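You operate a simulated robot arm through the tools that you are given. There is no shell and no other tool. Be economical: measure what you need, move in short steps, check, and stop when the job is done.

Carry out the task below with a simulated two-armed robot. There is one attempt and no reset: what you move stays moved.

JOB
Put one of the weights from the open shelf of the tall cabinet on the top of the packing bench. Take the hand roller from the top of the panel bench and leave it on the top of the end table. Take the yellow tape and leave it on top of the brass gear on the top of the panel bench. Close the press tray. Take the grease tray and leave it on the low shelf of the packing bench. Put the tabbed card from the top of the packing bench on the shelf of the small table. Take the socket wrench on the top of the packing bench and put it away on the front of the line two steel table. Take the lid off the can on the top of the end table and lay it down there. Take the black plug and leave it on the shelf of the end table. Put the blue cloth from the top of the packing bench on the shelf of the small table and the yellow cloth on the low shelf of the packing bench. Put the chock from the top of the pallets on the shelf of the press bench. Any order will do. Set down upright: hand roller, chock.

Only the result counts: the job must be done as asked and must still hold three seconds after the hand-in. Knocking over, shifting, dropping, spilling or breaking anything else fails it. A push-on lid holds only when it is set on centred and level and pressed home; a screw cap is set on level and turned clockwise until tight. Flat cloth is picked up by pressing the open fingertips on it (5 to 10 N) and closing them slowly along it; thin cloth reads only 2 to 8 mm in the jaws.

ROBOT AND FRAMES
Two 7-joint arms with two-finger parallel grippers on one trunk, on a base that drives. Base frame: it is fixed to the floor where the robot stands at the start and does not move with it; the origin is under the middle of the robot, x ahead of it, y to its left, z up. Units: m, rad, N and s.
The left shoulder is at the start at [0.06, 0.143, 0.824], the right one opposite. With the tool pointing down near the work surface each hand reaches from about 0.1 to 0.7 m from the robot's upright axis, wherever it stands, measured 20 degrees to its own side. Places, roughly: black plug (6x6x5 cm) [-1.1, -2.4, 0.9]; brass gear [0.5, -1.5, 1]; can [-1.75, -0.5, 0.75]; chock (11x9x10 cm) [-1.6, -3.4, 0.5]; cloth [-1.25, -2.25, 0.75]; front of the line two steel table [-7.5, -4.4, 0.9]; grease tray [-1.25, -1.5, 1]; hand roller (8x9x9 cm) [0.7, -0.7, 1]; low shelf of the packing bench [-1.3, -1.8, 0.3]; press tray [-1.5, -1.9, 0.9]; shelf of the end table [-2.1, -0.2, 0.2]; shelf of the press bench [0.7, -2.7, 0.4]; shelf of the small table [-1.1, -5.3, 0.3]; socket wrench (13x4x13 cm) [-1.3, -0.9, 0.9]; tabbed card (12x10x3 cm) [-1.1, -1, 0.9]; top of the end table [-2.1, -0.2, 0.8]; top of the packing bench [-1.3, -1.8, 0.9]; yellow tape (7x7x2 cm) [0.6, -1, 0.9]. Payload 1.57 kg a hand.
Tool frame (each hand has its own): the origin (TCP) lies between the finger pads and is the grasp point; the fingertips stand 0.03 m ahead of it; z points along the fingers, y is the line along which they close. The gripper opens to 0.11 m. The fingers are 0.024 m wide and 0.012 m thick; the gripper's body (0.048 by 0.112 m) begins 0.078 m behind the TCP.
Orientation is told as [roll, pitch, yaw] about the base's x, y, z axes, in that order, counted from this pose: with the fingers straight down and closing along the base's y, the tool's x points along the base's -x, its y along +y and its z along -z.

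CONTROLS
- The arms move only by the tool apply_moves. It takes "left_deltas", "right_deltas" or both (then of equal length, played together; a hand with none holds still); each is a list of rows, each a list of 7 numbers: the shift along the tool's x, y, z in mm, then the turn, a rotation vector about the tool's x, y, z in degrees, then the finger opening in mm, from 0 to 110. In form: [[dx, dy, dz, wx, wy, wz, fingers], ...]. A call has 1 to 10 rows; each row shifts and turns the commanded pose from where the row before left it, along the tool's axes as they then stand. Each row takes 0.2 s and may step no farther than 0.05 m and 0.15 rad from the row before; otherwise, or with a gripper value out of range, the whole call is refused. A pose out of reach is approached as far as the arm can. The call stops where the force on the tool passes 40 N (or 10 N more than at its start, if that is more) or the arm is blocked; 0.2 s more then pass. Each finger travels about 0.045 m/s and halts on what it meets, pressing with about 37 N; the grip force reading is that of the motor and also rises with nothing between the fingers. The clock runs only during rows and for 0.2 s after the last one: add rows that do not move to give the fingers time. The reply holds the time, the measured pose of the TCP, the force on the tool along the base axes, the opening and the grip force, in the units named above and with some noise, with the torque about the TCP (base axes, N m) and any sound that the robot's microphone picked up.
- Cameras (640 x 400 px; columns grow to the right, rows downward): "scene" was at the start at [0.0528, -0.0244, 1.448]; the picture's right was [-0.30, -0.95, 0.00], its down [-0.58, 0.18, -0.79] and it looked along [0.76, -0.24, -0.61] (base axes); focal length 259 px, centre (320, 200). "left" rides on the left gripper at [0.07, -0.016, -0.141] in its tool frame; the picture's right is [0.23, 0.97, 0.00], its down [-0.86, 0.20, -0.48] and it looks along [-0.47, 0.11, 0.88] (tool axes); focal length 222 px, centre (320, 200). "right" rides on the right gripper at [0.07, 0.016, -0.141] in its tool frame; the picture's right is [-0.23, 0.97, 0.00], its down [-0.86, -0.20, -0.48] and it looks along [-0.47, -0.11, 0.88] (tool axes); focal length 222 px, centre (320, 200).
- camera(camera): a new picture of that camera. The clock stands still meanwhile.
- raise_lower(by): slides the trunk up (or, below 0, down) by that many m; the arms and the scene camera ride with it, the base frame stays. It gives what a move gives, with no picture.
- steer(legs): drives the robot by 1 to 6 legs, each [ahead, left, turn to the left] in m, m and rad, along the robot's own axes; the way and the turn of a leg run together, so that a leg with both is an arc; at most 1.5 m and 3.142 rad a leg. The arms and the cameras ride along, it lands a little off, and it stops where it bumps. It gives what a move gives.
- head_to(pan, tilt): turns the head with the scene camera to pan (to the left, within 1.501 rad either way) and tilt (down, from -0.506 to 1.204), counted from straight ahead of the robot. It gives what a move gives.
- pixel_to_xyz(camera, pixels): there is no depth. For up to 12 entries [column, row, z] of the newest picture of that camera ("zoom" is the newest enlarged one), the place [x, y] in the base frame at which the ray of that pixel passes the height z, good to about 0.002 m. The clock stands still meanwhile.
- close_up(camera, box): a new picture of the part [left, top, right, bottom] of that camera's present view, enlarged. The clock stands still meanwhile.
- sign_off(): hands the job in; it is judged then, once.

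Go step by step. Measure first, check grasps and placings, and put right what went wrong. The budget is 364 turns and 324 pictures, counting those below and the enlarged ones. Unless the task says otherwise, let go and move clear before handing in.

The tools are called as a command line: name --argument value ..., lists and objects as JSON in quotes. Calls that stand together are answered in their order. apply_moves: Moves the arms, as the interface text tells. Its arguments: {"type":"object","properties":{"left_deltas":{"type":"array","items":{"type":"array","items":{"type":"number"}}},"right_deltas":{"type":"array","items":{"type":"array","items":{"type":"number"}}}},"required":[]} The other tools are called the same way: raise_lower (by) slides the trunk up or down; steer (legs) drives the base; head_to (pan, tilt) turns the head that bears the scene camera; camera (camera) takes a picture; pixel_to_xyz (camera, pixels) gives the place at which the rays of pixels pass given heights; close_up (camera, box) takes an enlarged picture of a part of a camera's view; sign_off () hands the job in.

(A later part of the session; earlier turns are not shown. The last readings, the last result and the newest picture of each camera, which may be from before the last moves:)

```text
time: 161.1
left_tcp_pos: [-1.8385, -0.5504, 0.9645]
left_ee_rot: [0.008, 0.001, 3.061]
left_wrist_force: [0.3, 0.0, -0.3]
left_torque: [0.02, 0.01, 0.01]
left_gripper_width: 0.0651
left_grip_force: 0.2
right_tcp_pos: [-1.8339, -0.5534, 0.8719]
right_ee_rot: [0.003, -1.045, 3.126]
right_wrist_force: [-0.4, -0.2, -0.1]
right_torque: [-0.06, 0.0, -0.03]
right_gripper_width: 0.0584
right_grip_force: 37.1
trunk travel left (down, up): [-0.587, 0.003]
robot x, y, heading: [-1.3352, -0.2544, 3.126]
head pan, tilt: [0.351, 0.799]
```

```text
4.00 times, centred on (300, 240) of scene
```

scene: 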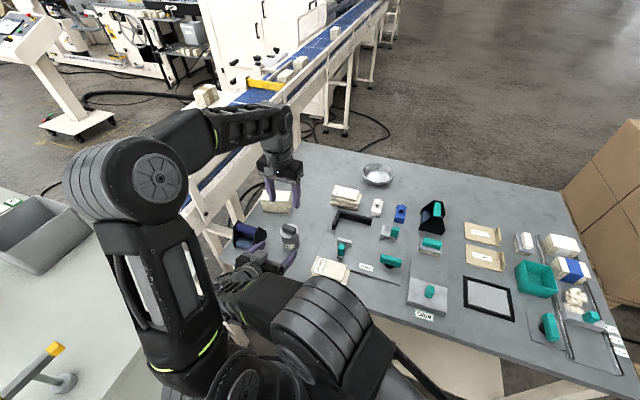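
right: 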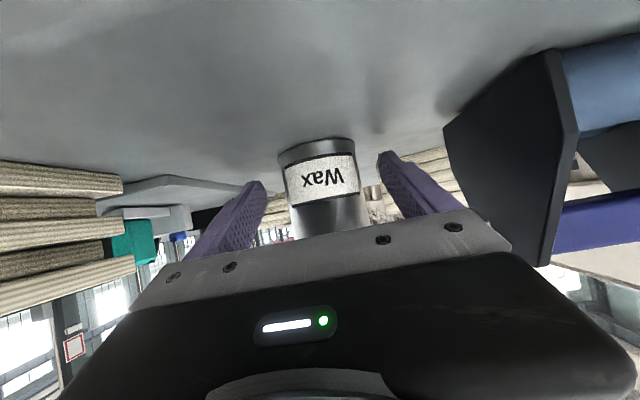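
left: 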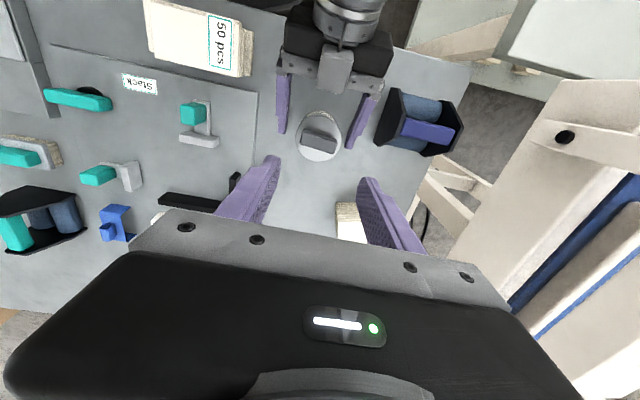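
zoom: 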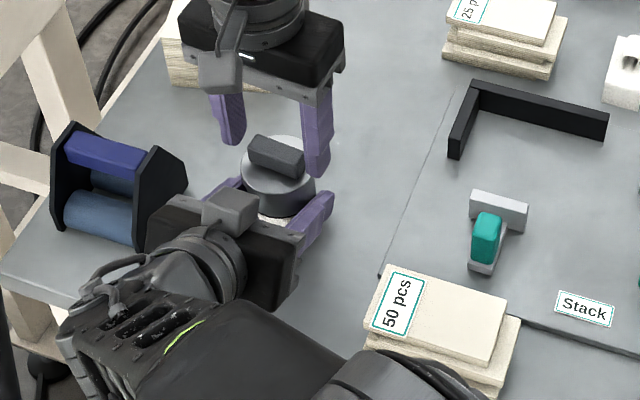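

apply_moves --left_deltas '[[-7, 0, 10, 0, 0, 0, 65], [0, 0, 9, 0, 0, 0, 60], [0, 0, 0, 0, 0, 0, 45], [0, 0, 0, 0, 0, 0, 35], [0, 0, 0, 0, 0, 0, 35]]'

apply_moves --left_deltas '[[0, 0, -3, 0, 0, 0, 35], [0, 0, -3, 0, 0, 0, 35], [0, 0, -3, 0, 0, 0, 35]]'

close_up --camera "scene" --box '[220, 190, 380, 290]'

```text
time: 162.2
left_tcp_pos: [-1.8462, -0.5495, 0.9468]
left_ee_rot: [0.007, 0.001, 3.059]
left_wrist_force: [-4.7, -13.8, -0.2]
left_torque: [-0.48, 0.15, -0.2]
left_gripper_width: 0.0467
left_grip_force: 28.7
right_tcp_pos: [-1.8341, -0.5515, 0.872]
right_ee_rot: [0.002, -1.044, 3.128]
right_wrist_force: [4.1, 12.2, 4.8]
right_torque: [-0.49, 0.05, 0.03]
right_gripper_width: 0.0585
right_grip_force: 36.8
trunk travel left (down, up): [-0.587, 0.003]
robot x, y, heading: [-1.3343, -0.2528, 3.133]
head pan, tilt: [0.351, 0.799]
heard: snap
```

```text
time: 163.1
left_tcp_pos: [-1.8458, -0.5479, 0.956]
left_ee_rot: [0.006, 0.001, 3.056]
left_wrist_force: [-0.5, -0.3, -0.6]
left_torque: [0.01, 0.01, -0.02]
left_gripper_width: 0.0465
left_grip_force: 37.5
right_tcp_pos: [-1.8339, -0.5556, 0.8727]
right_ee_rot: [0.008, -1.043, 3.129]
right_wrist_force: [0.3, -0.7, 0.9]
right_torque: [0.03, 0.01, 0.0]
right_gripper_width: 0.0586
right_grip_force: 37.6
trunk travel left (down, up): [-0.587, 0.003]
robot x, y, heading: [-1.3307, -0.2556, 3.131]
head pan, tilt: [0.351, 0.799]
```

```text
4.00 times, centred on (300, 240) of scene
```

zoom: 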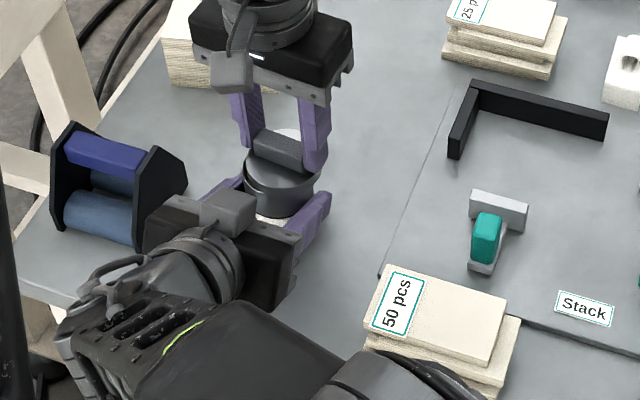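

apply_moves --left_deltas '[[0, 0, -20, 0, 0, 0, 35], [0, 0, -40, 0, 0, 0, 35], [0, 0, -40, 0, 0, 0, 35]]'

apply_moves --right_deltas '[[0, 0, 0, 0, 0, 0, 75], [0, 0, 0, 0, 0, 0, 95], [0, 0, 0, 0, 0, 0, 95], [0, 0, -40, 0, 0, 0, 95], [0, 0, -40, 0, 0, 0, 95], [-20, 0, -30, 0, 0, 0, 95]]'

close_up --camera "scene" --box '[220, 190, 380, 290]'

camera --camera "left"

```text
time: 163.8
left_tcp_pos: [-1.8488, -0.5495, 1.0567]
left_ee_rot: [0.006, 0.001, 3.058]
left_wrist_force: [0.1, 0.2, -0.1]
left_torque: [0.02, 0.02, 0.01]
left_gripper_width: 0.0466
left_grip_force: 36.8
right_tcp_pos: [-1.834, -0.5525, 0.8725]
right_ee_rot: [0.003, -1.046, 3.129]
right_wrist_force: [1.5, 0.3, 1.8]
right_torque: [0.08, -0.04, -0.04]
right_gripper_width: 0.0585
right_grip_force: 37.3
trunk travel left (down, up): [-0.587, 0.003]
robot x, y, heading: [-1.3328, -0.2534, 3.129]
head pan, tilt: [0.351, 0.799]
```

```text
time: 165.4
left_tcp_pos: [-1.8482, -0.5487, 1.0561]
left_ee_rot: [0.006, -0.004, 3.059]
left_wrist_force: [-0.1, 1.2, 0.1]
left_torque: [0.0, 0.01, 0.04]
left_gripper_width: 0.0466
left_grip_force: 37.4
right_tcp_pos: [-1.7663, -0.537, 0.9361]
right_ee_rot: [-0.041, -1.044, 3.132]
right_wrist_force: [-0.2, -0.4, 0.2]
right_torque: [-0.02, 0.0, -0.01]
right_gripper_width: 0.0948
right_grip_force: 0.0
trunk travel left (down, up): [-0.587, 0.003]
robot x, y, heading: [-1.333, -0.2548, 3.127]
head pan, tilt: [0.351, 0.799]
stopped in row 6 (right hand): the arm was blocked; the commanded pose is now the measured one
```

```text
4.00 times, centred on (300, 240) of scene
```

zoom: 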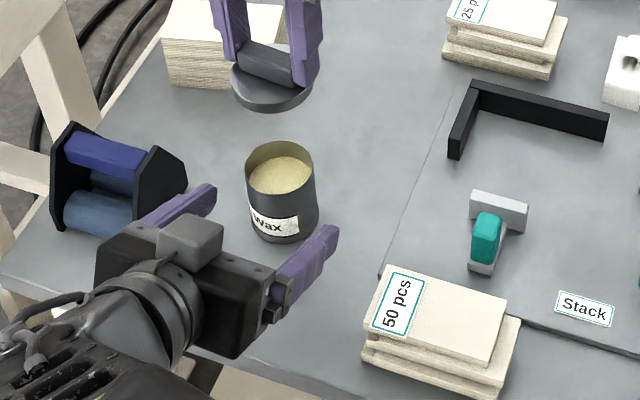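

```text
193 pictures are left
```

left: 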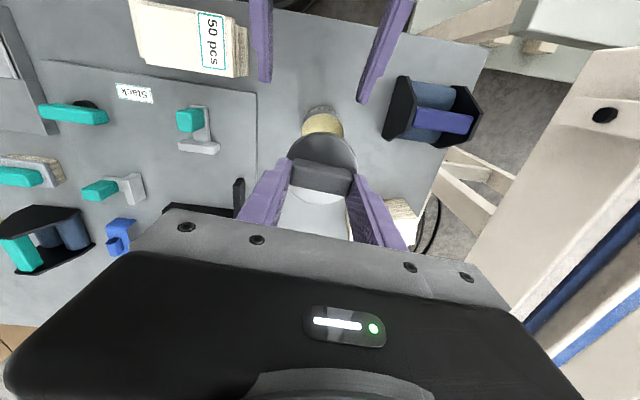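

head_to --pan 0.2 --tilt 1.0

camera --camera "scene"

```text
time: 166.2
left_tcp_pos: [-1.848, -0.5495, 1.0588]
left_ee_rot: [0.006, -0.004, 3.061]
left_wrist_force: [0.0, 0.0, -0.1]
left_torque: [-0.03, 0.01, 0.0]
left_gripper_width: 0.0465
left_grip_force: 36.4
right_tcp_pos: [-1.7642, -0.5371, 0.9361]
right_ee_rot: [-0.042, -1.044, 3.13]
right_wrist_force: [-0.6, -0.4, 0.7]
right_torque: [0.0, 0.01, -0.01]
right_gripper_width: 0.0948
right_grip_force: 0.1
trunk travel left (down, up): [-0.587, 0.003]
robot x, y, heading: [-1.3328, -0.257, 3.126]
head pan, tilt: [0.201, 1.0]
```

```text
192 pictures are left
```

scene: 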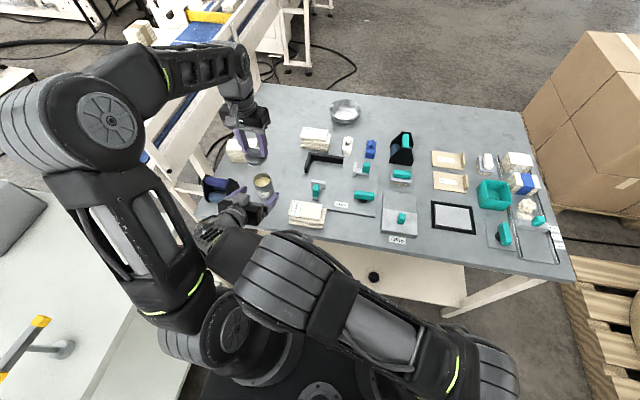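

apply_moves --right_deltas '[[-8, -40, -4, 0, 0, 0, 95], [-8, -45, -4, 0, 0, 0, 95], [-8, -45, -4, 0, 0, 0, 95], [-8, -45, -4, 0, 0, 0, 95], [-8, -45, -4, 0, 0, 0, 95], [-8, -45, -4, 0, 0, 0, 95]]'

camera --camera "scene"

```text
time: 167.6
left_tcp_pos: [-1.8493, -0.5486, 1.0584]
left_ee_rot: [0.009, -0.004, 3.06]
left_wrist_force: [0.0, 0.6, -0.1]
left_torque: [-0.05, -0.01, -0.02]
left_gripper_width: 0.0463
left_grip_force: 37.1
right_tcp_pos: [-1.7549, -0.2747, 0.9928]
right_ee_rot: [-0.038, -1.045, 3.132]
right_wrist_force: [-0.3, 1.1, 0.7]
right_torque: [-0.02, 0.02, 0.02]
right_gripper_width: 0.0949
right_grip_force: 0.1
trunk travel left (down, up): [-0.587, 0.003]
robot x, y, heading: [-1.3342, -0.2544, 3.131]
head pan, tilt: [0.201, 1.0]
```

```text
191 pictures are left
```

scene: 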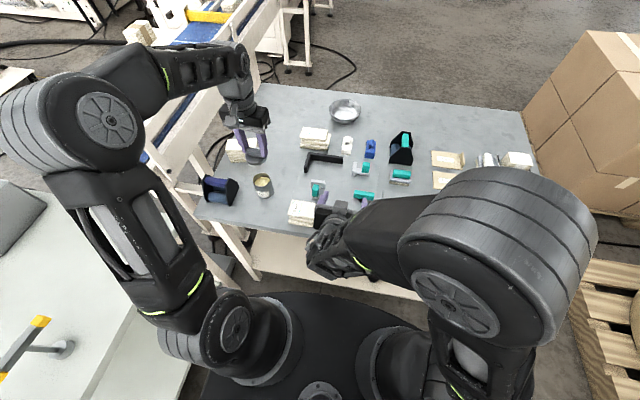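

apply_moves --left_deltas '[[44, -5, 0, 0, 0, 0, 35], [46, -5, 0, 0, 0, 0, 35], [0, 0, 45, 0, 0, 0, 35], [0, 0, 45, 0, 0, 0, 35], [0, 0, 35, 0, 0, 0, 35]]'

head_to --pan 0.35 --tilt 0.85

close_up --camera "scene" --box '[210, 180, 370, 280]'

camera --camera "left"

```text
time: 168.8
left_tcp_pos: [-1.7608, -0.5493, 0.9331]
left_ee_rot: [0.007, -0.005, 3.06]
left_wrist_force: [-0.1, 0.4, -0.8]
left_torque: [-0.01, 0.0, -0.06]
left_gripper_width: 0.0462
left_grip_force: 37.5
right_tcp_pos: [-1.7554, -0.2773, 0.9936]
right_ee_rot: [-0.043, -1.044, 3.133]
right_wrist_force: [0.3, -1.2, 0.3]
right_torque: [-0.01, 0.0, 0.0]
right_gripper_width: 0.0951
right_grip_force: 0.2
trunk travel left (down, up): [-0.587, 0.003]
robot x, y, heading: [-1.3337, -0.2556, 3.13]
head pan, tilt: [0.201, 1.0]
```

```text
time: 169.5
left_tcp_pos: [-1.7606, -0.551, 0.9344]
left_ee_rot: [0.006, -0.005, 3.06]
left_wrist_force: [-0.7, -0.2, -0.9]
left_torque: [0.01, -0.04, -0.01]
left_gripper_width: 0.0466
left_grip_force: 37.1
right_tcp_pos: [-1.7554, -0.2766, 0.9928]
right_ee_rot: [-0.043, -1.044, 3.133]
right_wrist_force: [0.0, 0.2, -0.4]
right_torque: [0.01, -0.01, -0.01]
right_gripper_width: 0.0951
right_grip_force: 0.2
trunk travel left (down, up): [-0.587, 0.003]
robot x, y, heading: [-1.3343, -0.2565, 3.13]
head pan, tilt: [0.351, 0.85]
```

```text
4.00 times, centred on (290, 230) of scene
```

zoom: 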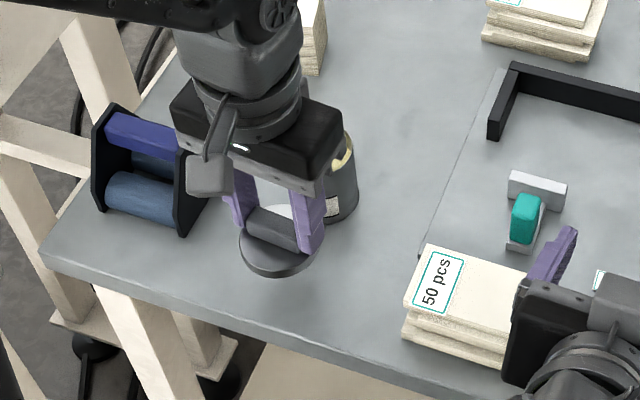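

```text
189 pictures are left
```

left: 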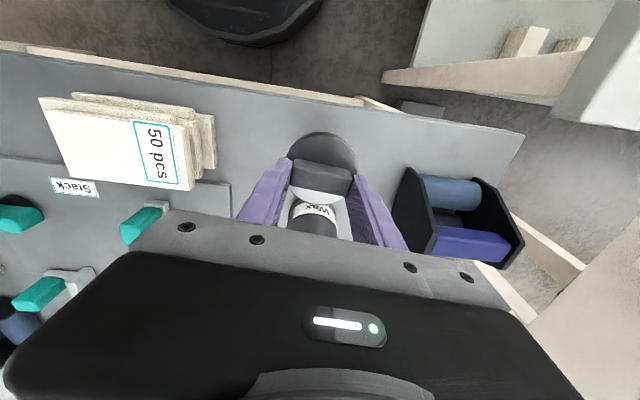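

apply_moves --left_deltas '[[-6, 0, 20, 0, 0, 0, 35], [0, 0, 10, 0, 0, 0, 35], [0, 0, 5, 0, 0, 0, 35], [0, 0, 5, 0, 0, 0, 35], [0, 0, 5, 0, 0, 0, 35], [0, 0, 5, 0, 0, 0, 35]]'

close_up --camera "scene" --box '[210, 180, 370, 280]'

```text
time: 170.9
left_tcp_pos: [-1.766, -0.5496, 0.8847]
left_ee_rot: [0.01, -0.004, 3.06]
left_wrist_force: [1.1, -1.0, 11.9]
left_torque: [0.26, -0.32, -0.03]
left_gripper_width: 0.0462
left_grip_force: 36.7
right_tcp_pos: [-1.7546, -0.2764, 0.9926]
right_ee_rot: [-0.041, -1.045, 3.131]
right_wrist_force: [-0.5, 0.5, -0.5]
right_torque: [0.0, 0.02, 0.02]
right_gripper_width: 0.0949
right_grip_force: 0.1
trunk travel left (down, up): [-0.587, 0.003]
robot x, y, heading: [-1.3338, -0.2546, 3.132]
head pan, tilt: [0.351, 0.85]
```

```text
4.00 times, centred on (290, 230) of scene
```

zoom: 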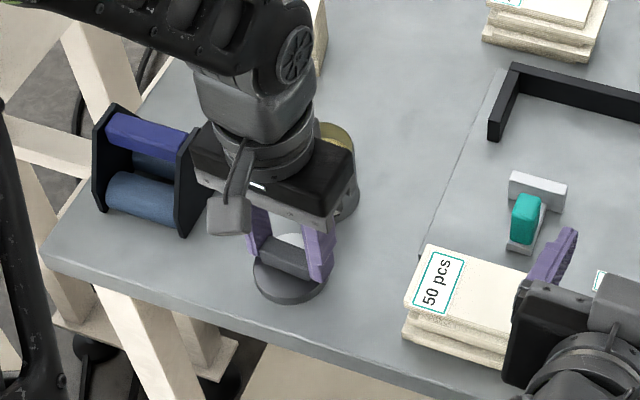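

apply_moves --left_deltas '[[0, 0, -1, 0, 0, 0, 50], [0, 0, 0, 0, 0, 0, 62], [0, 0, -5, 0, 0, 0, 65], [0, 0, -40, 0, 0, 0, 65], [0, 0, -45, 0, 0, 0, 65], [0, 0, -45, 0, 0, -4, 65], [30, -30, -20, 0, 0, 0, 65], [40, -30, 0, 0, 0, 0, 65]]' --right_deltas '[[0, 0, 0, 0, 8, 0, 95], [-30, 0, -20, 0, 8, 0, 95], [-30, 0, -20, 0, 8, 0, 95], [0, -20, 0, 0, 8, 0, 95], [0, -20, 0, 0, 8, 0, 95], [0, -20, 0, 0, 8, 0, 95], [0, 0, 0, 0, 8, 0, 95], [0, 0, 0, 0, 3.5, 0, 95]]'

camera --camera "scene"

close_up --camera "scene" --box '[210, 180, 370, 280]'

```text
time: 172.7
left_tcp_pos: [-1.6923, -0.4866, 1.0414]
left_ee_rot: [0.008, -0.003, 3.13]
left_wrist_force: [1.2, 0.0, -0.2]
left_torque: [-0.02, -0.01, -0.02]
left_gripper_width: 0.0652
left_grip_force: 0.1
right_tcp_pos: [-1.764, -0.2134, 1.0674]
right_ee_rot: [-0.02, -0.003, 3.096]
right_wrist_force: [0.0, -0.6, 0.2]
right_torque: [-0.03, 0.02, -0.01]
right_gripper_width: 0.0949
right_grip_force: 0.0
trunk travel left (down, up): [-0.587, 0.003]
robot x, y, heading: [-1.3357, -0.2551, 3.129]
head pan, tilt: [0.351, 0.85]
```

```text
187 pictures are left
```

scene: 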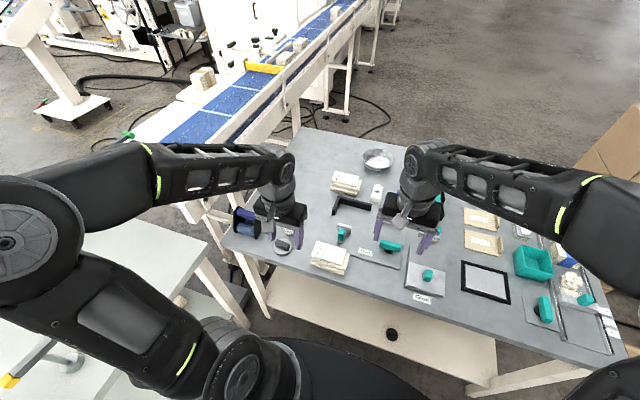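

```text
4.00 times, centred on (290, 230) of scene
```

zoom: 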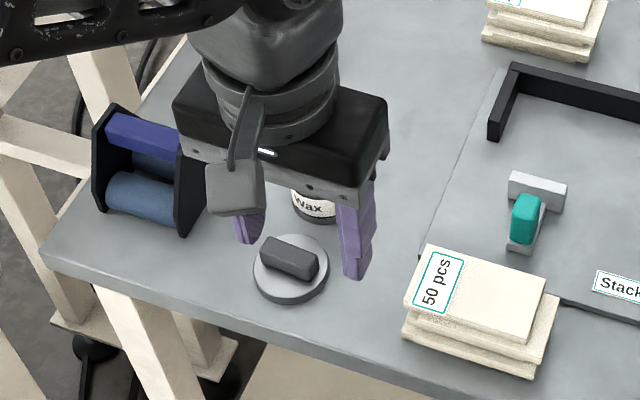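

Lid is laid down. Next: packing bench tasks. Drive back to the aisle and survey.

steer --legs '[[-0.3, -0.1, 0.01], [-0.7, 0, 0], [0, 1.2, 0]]'

apply_moves --left_deltas '[[0, 35, -30, 0, 0, 0, 100], [0, 45, 0, 0, 0, 0, 100], [0, 45, 0, 0, 0, 0, 100]]' --right_deltas '[[30, -30, -20, 0, 0, 0, 100], [20, -45, 0, 0, 0, 0, 100], [0, -45, 0, 0, 0, 0, 100]]'

head_to --pan 0 --tilt 0.6

camera --camera "scene"

```text
time: 183.9
left_tcp_pos: [-0.6376, -1.5847, 1.0407]
left_ee_rot: [0.008, -0.003, -3.107]
left_wrist_force: [0.3, 0.0, -0.1]
left_torque: [0.01, -0.01, -0.02]
left_gripper_width: 0.0648
left_grip_force: 0.0
right_tcp_pos: [-0.7216, -1.3141, 1.0668]
right_ee_rot: [-0.022, -0.004, -3.138]
right_wrist_force: [1.2, -0.4, 0.3]
right_torque: [0.01, 0.0, 0.0]
right_gripper_width: 0.095
right_grip_force: 0.1
trunk travel left (down, up): [-0.587, 0.003]
robot x, y, heading: [-0.2865, -1.3322, -3.11]
head pan, tilt: [0.351, 0.85]
```

```text
time: 184.7
left_tcp_pos: [-0.6312, -1.7078, 1.0693]
left_ee_rot: [0.007, -0.004, -3.108]
left_wrist_force: [-0.5, -0.7, -0.3]
left_torque: [0.01, 0.02, -0.02]
left_gripper_width: 0.0998
left_grip_force: 0.1
right_tcp_pos: [-0.6688, -1.1917, 1.0872]
right_ee_rot: [-0.022, -0.008, -3.137]
right_wrist_force: [0.5, 0.5, 0.0]
right_torque: [-0.01, 0.01, 0.01]
right_gripper_width: 0.0997
right_grip_force: 0.1
trunk travel left (down, up): [-0.587, 0.003]
robot x, y, heading: [-0.2883, -1.3341, -3.104]
head pan, tilt: [0.351, 0.85]
```

```text
time: 185.6
left_tcp_pos: [-0.6321, -1.7071, 1.0695]
left_ee_rot: [0.006, -0.004, -3.107]
left_wrist_force: [0.0, 1.0, -0.1]
left_torque: [-0.07, 0.01, 0.0]
left_gripper_width: 0.1002
left_grip_force: 0.0
right_tcp_pos: [-0.67, -1.193, 1.0866]
right_ee_rot: [-0.02, -0.006, -3.138]
right_wrist_force: [0.0, -0.4, -1.0]
right_torque: [0.0, 0.02, 0.03]
right_gripper_width: 0.0999
right_grip_force: 0.0
trunk travel left (down, up): [-0.587, 0.003]
robot x, y, heading: [-0.2912, -1.3352, -3.104]
head pan, tilt: [0.0, 0.6]
```

```text
185 pictures are left
```

scene: 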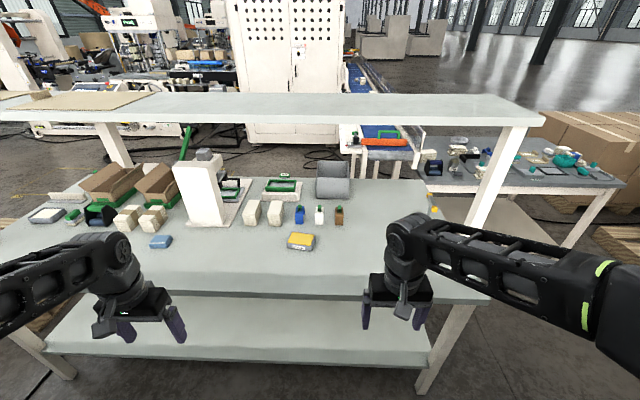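

close_up --camera "scene" --box '[80, 145, 280, 270]'

close_up --camera "scene" --box '[230, 145, 430, 270]'

```text
3.20 times, centred on (180, 208) of scene
```

zoom: 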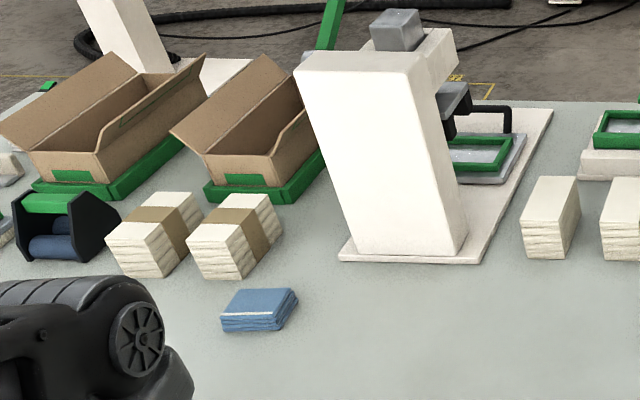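

```text
3.20 times, centred on (330, 208) of scene
```

zoom: 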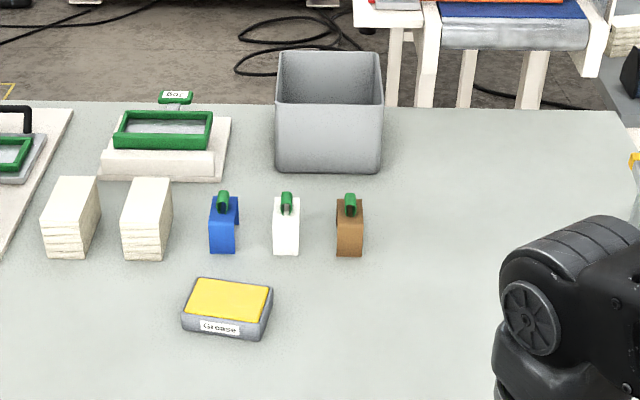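

pixel_to_xyz --camera "scene" --pixels '[[301, 241, 0.88], [287, 247, 0.86], [315, 245, 0.87], [160, 242, 0.87], [240, 290, 0.85], [300, 365, 0.3], [300, 365, 0.25], [300, 300, 0.85], [180, 120, 1.3], [520, 125, 1.3], [480, 220, 0.85]]'

pixel_to_xyz --camera "zoom" --pixels '[[180, 330, 0.853], [260, 342, 0.853], [183, 318, 0.88], [198, 278, 0.885], [272, 287, 0.885], [265, 330, 0.88]]'

```text
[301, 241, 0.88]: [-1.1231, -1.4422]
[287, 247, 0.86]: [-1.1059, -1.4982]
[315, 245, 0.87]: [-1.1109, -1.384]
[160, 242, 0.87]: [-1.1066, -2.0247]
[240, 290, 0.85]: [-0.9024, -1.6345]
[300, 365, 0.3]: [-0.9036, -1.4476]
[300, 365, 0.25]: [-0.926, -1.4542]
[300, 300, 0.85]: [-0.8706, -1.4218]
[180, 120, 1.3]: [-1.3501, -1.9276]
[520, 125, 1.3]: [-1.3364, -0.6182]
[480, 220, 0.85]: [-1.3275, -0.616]
```

```text
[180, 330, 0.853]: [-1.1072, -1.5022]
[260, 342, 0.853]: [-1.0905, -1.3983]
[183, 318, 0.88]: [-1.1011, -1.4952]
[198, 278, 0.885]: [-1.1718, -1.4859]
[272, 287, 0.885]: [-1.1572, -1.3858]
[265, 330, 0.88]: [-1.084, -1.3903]
```

steer --legs '[[0.27, 0.22, -0.038]]'

apply_moves --right_deltas '[[0, 0, 0, 0, 0, -8.5, 100], [0, 0, 0, 0, 0, -8.5, 100], [0, 0, 0, 0, 0, -8.5, 100], [0, 0, 0, 0, 0, -8.5, 100], [0, 0, 0, 0, 0, -8.5, 100], [0, 0, 0, 0, 0, -8.5, 100], [0, 0, 0, 0, 0, -8.5, 100], [0, 0, 0, 0, 0, -8.5, 100], [0, 0, 0, 0, 0, -8.5, 100]]'

head_to --pan -0.1 --tilt 0.8

camera --camera "scene"

camera --camera "right"

```text
time: 187.8
left_tcp_pos: [-0.917, -1.9156, 1.0677]
left_ee_rot: [0.006, -0.003, -3.142]
left_wrist_force: [-0.2, 0.6, 0.6]
left_torque: [0.04, -0.01, 0.0]
left_gripper_width: 0.1001
left_grip_force: 0.0
right_tcp_pos: [-0.9365, -1.4019, 1.0868]
right_ee_rot: [-0.02, -0.006, 3.11]
right_wrist_force: [0.0, -0.9, 0.2]
right_torque: [-0.01, 0.0, 0.01]
right_gripper_width: 0.1
right_grip_force: 0.1
trunk travel left (down, up): [-0.587, 0.003]
robot x, y, heading: [-0.562, -1.5546, -3.142]
head pan, tilt: [0.0, 0.6]
```

```text
time: 189.8
left_tcp_pos: [-0.9163, -1.9164, 1.0673]
left_ee_rot: [0.005, -0.004, -3.143]
left_wrist_force: [-0.1, -0.1, -0.3]
left_torque: [0.0, -0.06, -0.01]
left_gripper_width: 0.1003
left_grip_force: 0.1
right_tcp_pos: [-0.9369, -1.4, 1.0863]
right_ee_rot: [-0.01, 0.019, -1.836]
right_wrist_force: [0.5, -0.5, -0.2]
right_torque: [-0.01, -0.01, 0.0]
right_gripper_width: 0.0999
right_grip_force: 0.0
trunk travel left (down, up): [-0.587, 0.003]
robot x, y, heading: [-0.56, -1.5592, -3.142]
head pan, tilt: [0.0, 0.6]
```

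```text
time: 190.6
left_tcp_pos: [-0.9161, -1.9171, 1.0682]
left_ee_rot: [0.006, -0.004, -3.141]
left_wrist_force: [-0.4, 0.9, 0.7]
left_torque: [-0.01, 0.01, 0.0]
left_gripper_width: 0.1
left_grip_force: 0.1
right_tcp_pos: [-0.9357, -1.4018, 1.0881]
right_ee_rot: [-0.009, 0.019, -1.84]
right_wrist_force: [0.3, 0.7, -0.2]
right_torque: [-0.01, 0.0, -0.03]
right_gripper_width: 0.1001
right_grip_force: 0.1
trunk travel left (down, up): [-0.587, 0.003]
robot x, y, heading: [-0.5591, -1.5569, -3.142]
head pan, tilt: [-0.099, 0.799]
```

```text
182 pictures are left
```

scene: 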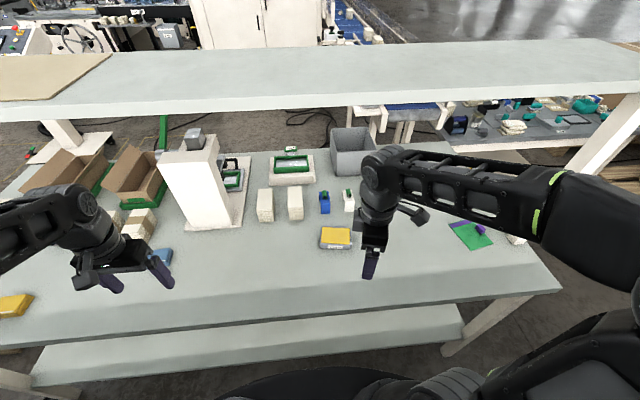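

```text
181 pictures are left
```

right: 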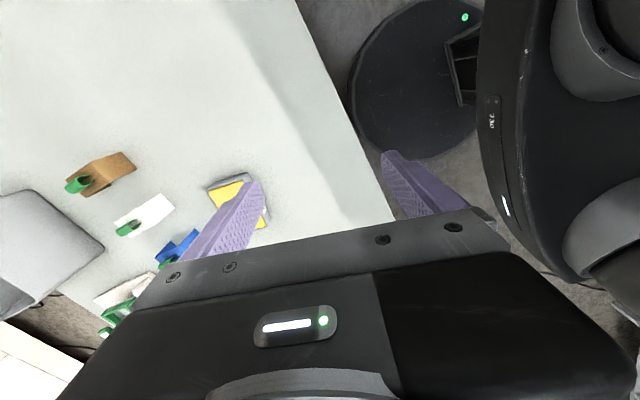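

close_up --camera "scene" --box '[300, 210, 380, 260]'

pixel_to_xyz --camera "zoom" --pixels '[[160, 280, 0.885], [400, 290, 0.885], [160, 280, 0.87], [400, 290, 0.87], [180, 140, 0.885], [420, 140, 0.885]]'

```text
8.00 times, centred on (340, 235) of scene
```

zoom: 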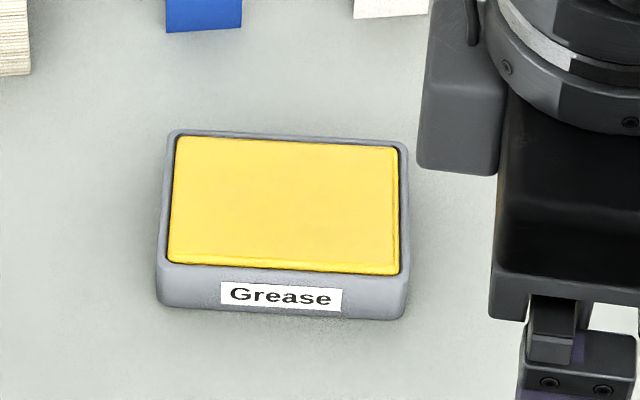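

```text
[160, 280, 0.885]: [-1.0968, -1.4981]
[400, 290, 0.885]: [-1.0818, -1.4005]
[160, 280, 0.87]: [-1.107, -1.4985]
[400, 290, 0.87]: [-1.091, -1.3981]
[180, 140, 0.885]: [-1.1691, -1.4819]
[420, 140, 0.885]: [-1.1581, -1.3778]
```

pixel_to_xyz --camera "zoom" --pixels '[[286, 202, 0.88], [160, 264, 0.88], [406, 277, 0.88], [174, 130, 0.88], [406, 142, 0.88], [158, 300, 0.852], [408, 316, 0.852]]'

```text
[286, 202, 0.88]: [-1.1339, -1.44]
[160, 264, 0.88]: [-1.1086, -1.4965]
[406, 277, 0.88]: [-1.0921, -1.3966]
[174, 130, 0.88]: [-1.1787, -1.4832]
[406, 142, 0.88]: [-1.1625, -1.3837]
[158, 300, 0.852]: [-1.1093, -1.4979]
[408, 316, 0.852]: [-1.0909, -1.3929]
```

apply_moves --right_deltas '[[0, 0, 0, 0, 0, -6, 90], [-14, -38.2, 8, 0, 0, 0, 85], [-14, -38.2, 8, 0, 0, 0, 85], [-14, -38.2, 8, 0, 0, 0, 85], [-14, -38.2, 8, 0, 0, 0, 85], [-14, -38.2, 8, 0, 0, 0, 85], [0, 0, 45, 0, 0, 0, 85], [0, 0, 45, 0, 0, 0, 85]]'

camera --camera "right"

close_up --camera "scene" --box '[270, 180, 400, 262]'

```text
time: 192.3
left_tcp_pos: [-0.9172, -1.9154, 1.0682]
left_ee_rot: [0.007, -0.004, -3.141]
left_wrist_force: [0.3, 0.2, 0.2]
left_torque: [0.0, -0.02, 0.02]
left_gripper_width: 0.0998
left_grip_force: 0.1
right_tcp_pos: [-1.1369, -1.4393, 0.9567]
right_ee_rot: [-0.007, 0.019, -1.736]
right_wrist_force: [-0.1, -0.3, 0.0]
right_torque: [-0.01, -0.02, -0.04]
right_gripper_width: 0.0848
right_grip_force: 0.0
trunk travel left (down, up): [-0.587, 0.003]
robot x, y, heading: [-0.5558, -1.5551, -3.146]
head pan, tilt: [-0.099, 0.799]
```

```text
179 pictures are left
```

right: 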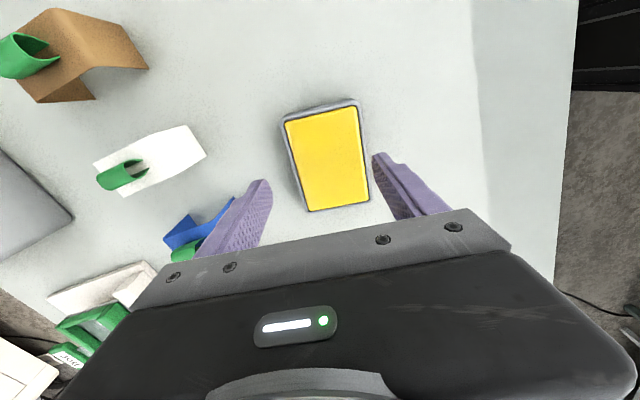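

```text
4.88 times, centred on (335, 221) of scene
```

zoom: 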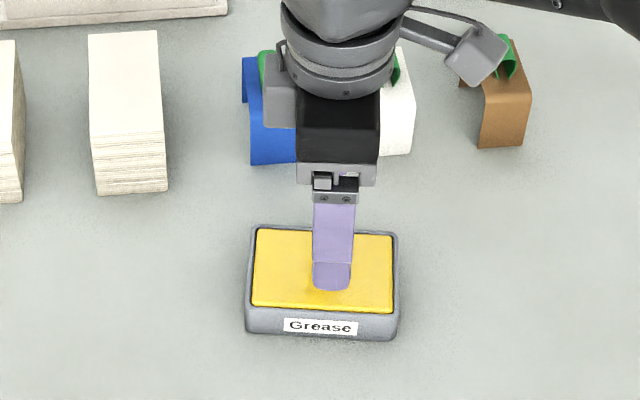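

pixel_to_xyz --camera "right" --pixels '[[327, 156, 0.88], [282, 120, 0.88], [357, 100, 0.88], [370, 200, 0.88], [304, 212, 0.88]]'

```text
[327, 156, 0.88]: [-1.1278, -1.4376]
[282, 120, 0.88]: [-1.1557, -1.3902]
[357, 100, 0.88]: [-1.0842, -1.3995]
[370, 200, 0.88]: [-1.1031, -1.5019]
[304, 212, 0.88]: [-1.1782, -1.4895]
```

apply_moves --right_deltas '[[-3, 5, 35, 0, 0, 0, 88], [0, 0, 22, 0, 0, 0, 88], [0, 0, 8, 0, 0, 0, 88], [0, 0, 0, 0, 0, 0, 75], [0, 0, 0, 0, 0, 0, 55], [0, 0, 0, 0, 0, 0, 55]]'

apply_moves --right_deltas '[[0, 0, -10, 0, 0, 0, 55], [0, 0, -30, 0, 0, 0, 55], [0, 0, -45, 0, 0, 0, 55], [0, 0, -45, 0, 0, 0, 55]]'

camera --camera "scene"

```text
time: 193.8
left_tcp_pos: [-0.9159, -1.9158, 1.0687]
left_ee_rot: [0.006, -0.003, -3.143]
left_wrist_force: [0.2, -0.3, -0.7]
left_torque: [0.0, 0.03, 0.03]
left_gripper_width: 0.1002
left_grip_force: 0.1
right_tcp_pos: [-1.1313, -1.4395, 0.8928]
right_ee_rot: [-0.008, 0.02, -1.733]
right_wrist_force: [0.5, 0.1, 0.1]
right_torque: [-0.04, -0.03, 0.01]
right_gripper_width: 0.0752
right_grip_force: 29.7
trunk travel left (down, up): [-0.587, 0.003]
robot x, y, heading: [-0.5602, -1.5522, -3.14]
head pan, tilt: [-0.099, 0.799]
```

```text
time: 194.8
left_tcp_pos: [-0.9167, -1.9169, 1.0695]
left_ee_rot: [0.008, -0.004, -3.141]
left_wrist_force: [-0.8, 0.4, -0.5]
left_torque: [-0.01, 0.02, -0.04]
left_gripper_width: 0.1001
left_grip_force: 0.1
right_tcp_pos: [-1.1314, -1.4408, 1.0243]
right_ee_rot: [-0.006, 0.019, -1.732]
right_wrist_force: [-0.7, 0.5, -3.6]
right_torque: [-0.01, 0.01, 0.01]
right_gripper_width: 0.0749
right_grip_force: 37.0
trunk travel left (down, up): [-0.587, 0.003]
robot x, y, heading: [-0.5598, -1.5525, -3.136]
head pan, tilt: [-0.099, 0.799]
```

```text
177 pictures are left
```

scene: 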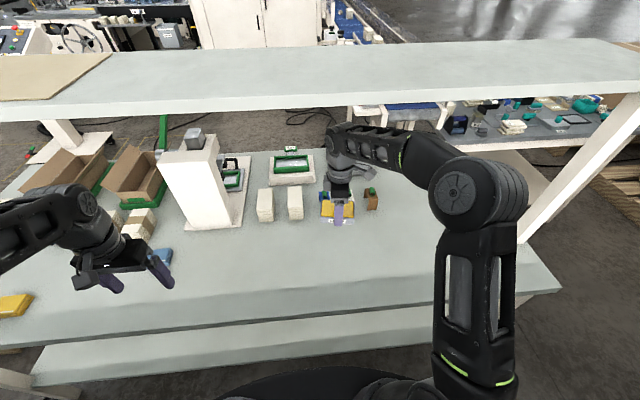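

apply_moves --right_deltas '[[8, 46, -12, 0, 0, 0, 55], [8, 46, -12, 0, 0, 0, 55], [8, 46, -12, 0, 0, 0, 55], [8, 46, -12, 0, 0, 0, 55]]'

steer --legs '[[0, 0.69, 0]]'

head_to --pan 0.1 --tilt 0.85

camera --camera "scene"

```text
time: 195.8
left_tcp_pos: [-0.9151, -1.9153, 1.0689]
left_ee_rot: [0.006, -0.005, -3.141]
left_wrist_force: [-0.1, -0.5, 0.3]
left_torque: [0.01, 0.0, 0.0]
left_gripper_width: 0.1003
left_grip_force: 0.1
right_tcp_pos: [-0.9405, -1.4435, 1.0717]
right_ee_rot: [-0.008, 0.019, -1.732]
right_wrist_force: [0.3, -0.3, -4.4]
right_torque: [-0.01, 0.05, -0.03]
right_gripper_width: 0.075
right_grip_force: 36.7
trunk travel left (down, up): [-0.587, 0.003]
robot x, y, heading: [-0.5613, -1.5541, -3.141]
head pan, tilt: [-0.099, 0.799]
```

```text
time: 199.6
left_tcp_pos: [-0.9231, -2.6113, 1.0685]
left_ee_rot: [0.007, -0.003, 3.133]
left_wrist_force: [-0.5, 0.2, -0.2]
left_torque: [0.0, -0.02, 0.01]
left_gripper_width: 0.1
left_grip_force: 0.0
right_tcp_pos: [-0.9427, -2.138, 1.0718]
right_ee_rot: [-0.007, 0.021, -1.744]
right_wrist_force: [0.3, -0.1, -4.4]
right_torque: [0.05, -0.02, -0.01]
right_gripper_width: 0.075
right_grip_force: 36.7
trunk travel left (down, up): [-0.587, 0.003]
robot x, y, heading: [-0.5626, -2.2533, 3.133]
head pan, tilt: [-0.099, 0.799]
```

```text
time: 200.3
left_tcp_pos: [-0.9227, -2.61, 1.0695]
left_ee_rot: [0.006, -0.003, 3.134]
left_wrist_force: [0.2, 0.0, 0.4]
left_torque: [-0.02, 0.01, 0.0]
left_gripper_width: 0.0999
left_grip_force: 0.1
right_tcp_pos: [-0.9428, -2.1374, 1.0709]
right_ee_rot: [-0.009, 0.019, -1.743]
right_wrist_force: [0.3, 0.0, -4.6]
right_torque: [0.03, 0.02, -0.01]
right_gripper_width: 0.0752
right_grip_force: 36.8
trunk travel left (down, up): [-0.587, 0.003]
robot x, y, heading: [-0.5616, -2.253, 3.134]
head pan, tilt: [0.099, 0.85]
```

```text
176 pictures are left
```

scene: 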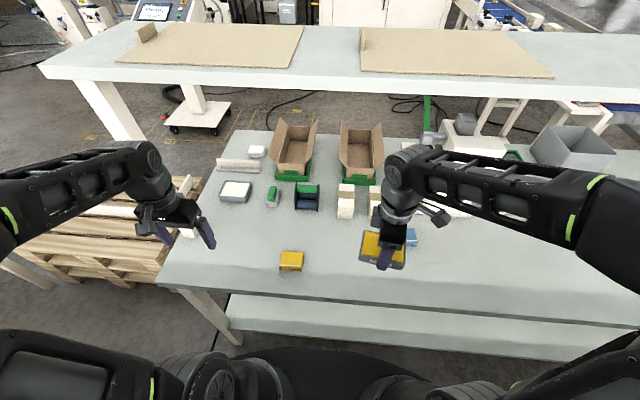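

close_up --camera "scene" --box '[250, 235, 330, 285]'

pixel_to_xyz --camera "scene" --pixels '[[291, 258, 0.876], [205, 150, 0.9], [100, 75, 1.3]]'

```text
8.00 times, centred on (290, 260) of scene
```

zoom: 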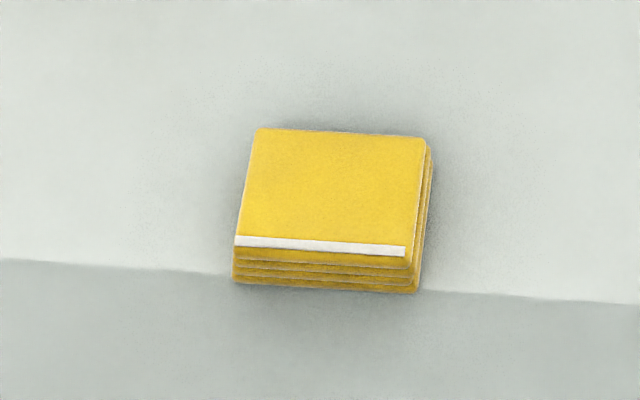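

```text
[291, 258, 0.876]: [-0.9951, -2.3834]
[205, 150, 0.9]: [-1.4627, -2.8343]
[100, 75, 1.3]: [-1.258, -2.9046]
```

pixel_to_xyz --camera "zoom" --pixels '[[255, 128, 0.876], [425, 138, 0.876], [235, 236, 0.876], [407, 252, 0.876], [232, 284, 0.852], [418, 292, 0.852]]'

```text
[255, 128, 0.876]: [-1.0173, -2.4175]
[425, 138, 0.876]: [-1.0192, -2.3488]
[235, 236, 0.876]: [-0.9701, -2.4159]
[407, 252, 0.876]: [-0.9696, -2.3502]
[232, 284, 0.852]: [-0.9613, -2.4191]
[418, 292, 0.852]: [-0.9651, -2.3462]
```

apply_moves --left_deltas '[[-14, -45.4, 10, 0, 0, 0, 95], [-14, -45.4, 10, 0, 0, 0, 95], [-14, -45.4, 10, 0, 0, 0, 95], [-14, -45.4, 10, 0, 0, 0, 95], [-14, -45.4, 10, 0, 0, 0, 95], [0, 0, 45, 0, 0, 0, 95], [0, 0, 40, 0, 0, 0, 95]]'

camera --camera "left"

```text
time: 201.9
left_tcp_pos: [-0.9934, -2.3859, 0.9315]
left_ee_rot: [0.008, -0.004, 3.13]
left_wrist_force: [-0.5, -0.3, 0.3]
left_torque: [-0.04, -0.04, 0.03]
left_gripper_width: 0.0949
left_grip_force: 0.0
right_tcp_pos: [-0.9437, -2.1369, 1.0708]
right_ee_rot: [-0.007, 0.02, -1.744]
right_wrist_force: [-0.3, -0.3, -3.4]
right_torque: [0.05, 0.01, 0.02]
right_gripper_width: 0.0749
right_grip_force: 37.1
trunk travel left (down, up): [-0.587, 0.003]
robot x, y, heading: [-0.5637, -2.2518, 3.139]
head pan, tilt: [0.099, 0.85]
```

```text
174 pictures are left
```

left: 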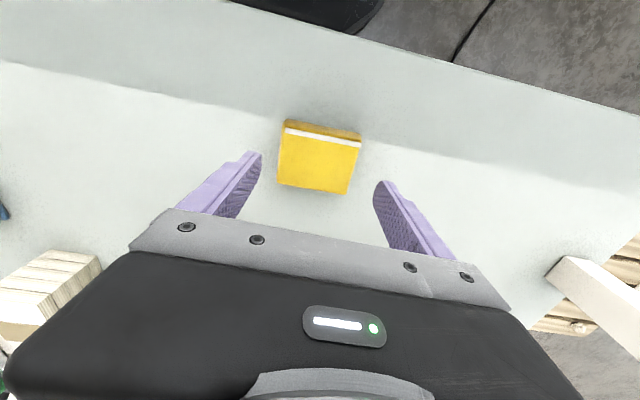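

apply_moves --left_deltas '[[1, 0, 25, 0, 0, 0, 90], [0, 0, 15, 0, 0, 0, 85], [0, 0, 3, 0, 0, 0, 70], [0, 0, 0, 0, 0, 0, 55], [0, 0, 0, 0, 0, 0, 45], [0, 0, 0, 0, 0, 0, 45]]'

apply_moves --left_deltas '[[0, 0, -10, 0, 0, 0, 45], [0, 0, -30, 0, 0, 0, 45], [0, 0, -45, 0, 0, 0, 45]]'

camera --camera "left"

```text
time: 203.3
left_tcp_pos: [-0.9911, -2.3829, 0.8903]
left_ee_rot: [0.007, -0.008, 3.131]
left_wrist_force: [4.1, 15.3, 30.2]
left_torque: [1.69, -0.48, 0.02]
left_gripper_width: 0.0711
left_grip_force: 37.2
right_tcp_pos: [-0.9405, -2.1355, 1.0718]
right_ee_rot: [-0.008, 0.018, -1.744]
right_wrist_force: [-0.1, 0.4, -4.7]
right_torque: [0.05, 0.01, 0.01]
right_gripper_width: 0.075
right_grip_force: 36.7
trunk travel left (down, up): [-0.587, 0.003]
robot x, y, heading: [-0.5599, -2.2517, 3.135]
head pan, tilt: [0.099, 0.85]
```

```text
time: 204.1
left_tcp_pos: [-0.9898, -2.3834, 0.9746]
left_ee_rot: [0.008, -0.003, 3.133]
left_wrist_force: [-0.4, -0.6, 0.4]
left_torque: [0.01, 0.03, 0.02]
left_gripper_width: 0.071
left_grip_force: 37.7
right_tcp_pos: [-0.9436, -2.1375, 1.0706]
right_ee_rot: [-0.009, 0.018, -1.743]
right_wrist_force: [0.5, -0.5, -3.6]
right_torque: [0.01, -0.01, 0.0]
right_gripper_width: 0.0748
right_grip_force: 36.8
trunk travel left (down, up): [-0.587, 0.003]
robot x, y, heading: [-0.5595, -2.2532, 3.133]
head pan, tilt: [0.099, 0.85]
```

```text
173 pictures are left
```

left: 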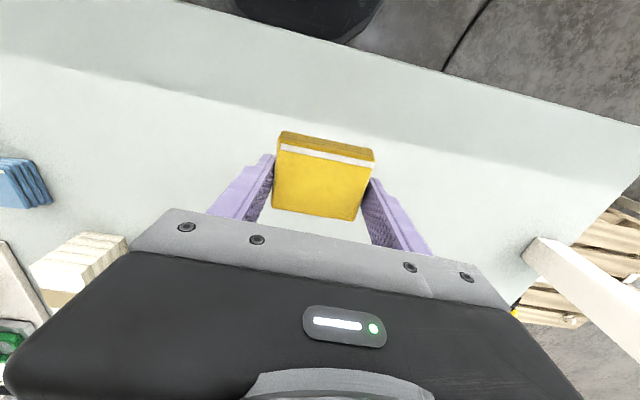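

apply_moves --left_deltas '[[20, 0, -45, 0, 0, 0, 45], [30, 10, -35, 0, 0, 0, 45], [30, 10, 0, 0, 0, 0, 45]]'

steer --legs '[[-0.36, 0, 0], [0, -0.35, 0.008]]'

raise_lower --by -0.3

raise_lower --by -0.27

head_to --pan 0 --tilt 0.5

camera --camera "scene"

```text
time: 204.9
left_tcp_pos: [-0.9077, -2.4038, 1.0555]
left_ee_rot: [0.008, -0.003, 3.133]
left_wrist_force: [-0.3, -0.3, -1.1]
left_torque: [0.02, 0.01, -0.04]
left_gripper_width: 0.0709
left_grip_force: 36.8
right_tcp_pos: [-0.9433, -2.1364, 1.071]
right_ee_rot: [-0.008, 0.02, -1.744]
right_wrist_force: [0.0, 0.5, -4.8]
right_torque: [0.03, 0.04, -0.03]
right_gripper_width: 0.0747
right_grip_force: 36.8
trunk travel left (down, up): [-0.587, 0.003]
robot x, y, heading: [-0.5636, -2.2533, 3.132]
head pan, tilt: [0.099, 0.85]
```

```text
time: 209.1
left_tcp_pos: [-0.5654, -2.052, 1.0543]
left_ee_rot: [0.008, -0.004, -3.13]
left_wrist_force: [-0.3, -0.2, -0.6]
left_torque: [0.01, -0.04, -0.02]
left_gripper_width: 0.0706
left_grip_force: 37.2
right_tcp_pos: [-0.6031, -1.7875, 1.0702]
right_ee_rot: [-0.008, 0.019, -1.724]
right_wrist_force: [0.7, -0.1, -4.3]
right_torque: [0.01, -0.03, 0.01]
right_gripper_width: 0.0748
right_grip_force: 36.9
trunk travel left (down, up): [-0.587, 0.003]
robot x, y, heading: [-0.2214, -1.8967, -3.136]
head pan, tilt: [0.099, 0.85]
```

```text
time: 212.1
left_tcp_pos: [-0.5653, -2.0517, 0.7551]
left_ee_rot: [0.008, -0.004, -3.13]
left_wrist_force: [0.7, 0.2, 0.0]
left_torque: [-0.04, -0.02, 0.01]
left_gripper_width: 0.0706
left_grip_force: 37.1
right_tcp_pos: [-0.6042, -1.7872, 0.7706]
right_ee_rot: [-0.008, 0.018, -1.724]
right_wrist_force: [-0.1, 0.1, -4.3]
right_torque: [0.01, 0.03, 0.01]
right_gripper_width: 0.075
right_grip_force: 36.2
trunk travel left (down, up): [-0.287, 0.303]
robot x, y, heading: [-0.2186, -1.8963, -3.132]
head pan, tilt: [0.099, 0.85]
```

```text
time: 214.8
left_tcp_pos: [-0.5651, -2.0531, 0.4834]
left_ee_rot: [0.007, -0.003, -3.131]
left_wrist_force: [0.5, 0.7, -0.1]
left_torque: [0.01, -0.03, 0.01]
left_gripper_width: 0.0708
left_grip_force: 37.4
right_tcp_pos: [-0.6049, -1.7877, 0.5007]
right_ee_rot: [-0.008, 0.019, -1.725]
right_wrist_force: [-0.9, 0.1, -4.3]
right_torque: [0.01, -0.02, 0.0]
right_gripper_width: 0.0746
right_grip_force: 37.0
trunk travel left (down, up): [-0.017, 0.573]
robot x, y, heading: [-0.2185, -1.8954, -3.132]
head pan, tilt: [0.099, 0.85]
```

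```text
time: 215.6
left_tcp_pos: [-0.5644, -2.0534, 0.4842]
left_ee_rot: [0.005, -0.001, -3.133]
left_wrist_force: [-0.1, -2.0, -0.4]
left_torque: [-0.01, -0.01, 0.0]
left_gripper_width: 0.0709
left_grip_force: 37.2
right_tcp_pos: [-0.6041, -1.7877, 0.5002]
right_ee_rot: [-0.009, 0.02, -1.724]
right_wrist_force: [0.3, 0.3, -4.6]
right_torque: [-0.01, -0.01, -0.01]
right_gripper_width: 0.0747
right_grip_force: 37.4
trunk travel left (down, up): [-0.017, 0.573]
robot x, y, heading: [-0.2187, -1.896, -3.132]
head pan, tilt: [0.0, 0.499]
```

```text
172 pictures are left
```

scene: 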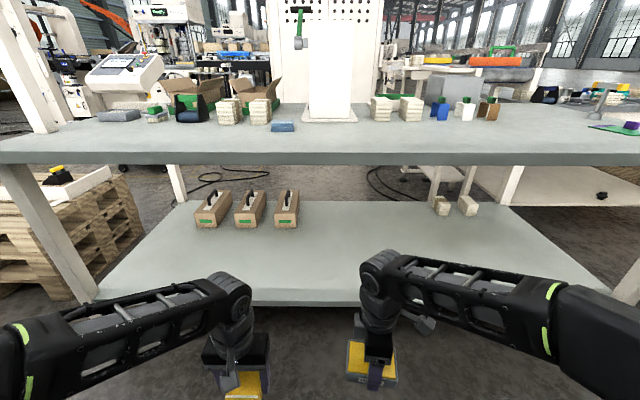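

pixel_to_xyz --camera "scene" --pixels '[[330, 298, 0.25], [330, 298, 0.3], [330, 298, 0.35], [228, 227, 0.3], [270, 228, 0.3], [440, 213, 0.3], [100, 295, 0.3], [330, 165, 0.82]]'

```text
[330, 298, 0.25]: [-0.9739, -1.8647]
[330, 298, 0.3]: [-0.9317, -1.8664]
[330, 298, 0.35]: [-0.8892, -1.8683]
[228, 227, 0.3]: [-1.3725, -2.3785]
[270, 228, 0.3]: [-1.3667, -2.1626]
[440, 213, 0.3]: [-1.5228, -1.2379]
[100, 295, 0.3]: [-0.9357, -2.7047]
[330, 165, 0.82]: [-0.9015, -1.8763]
```

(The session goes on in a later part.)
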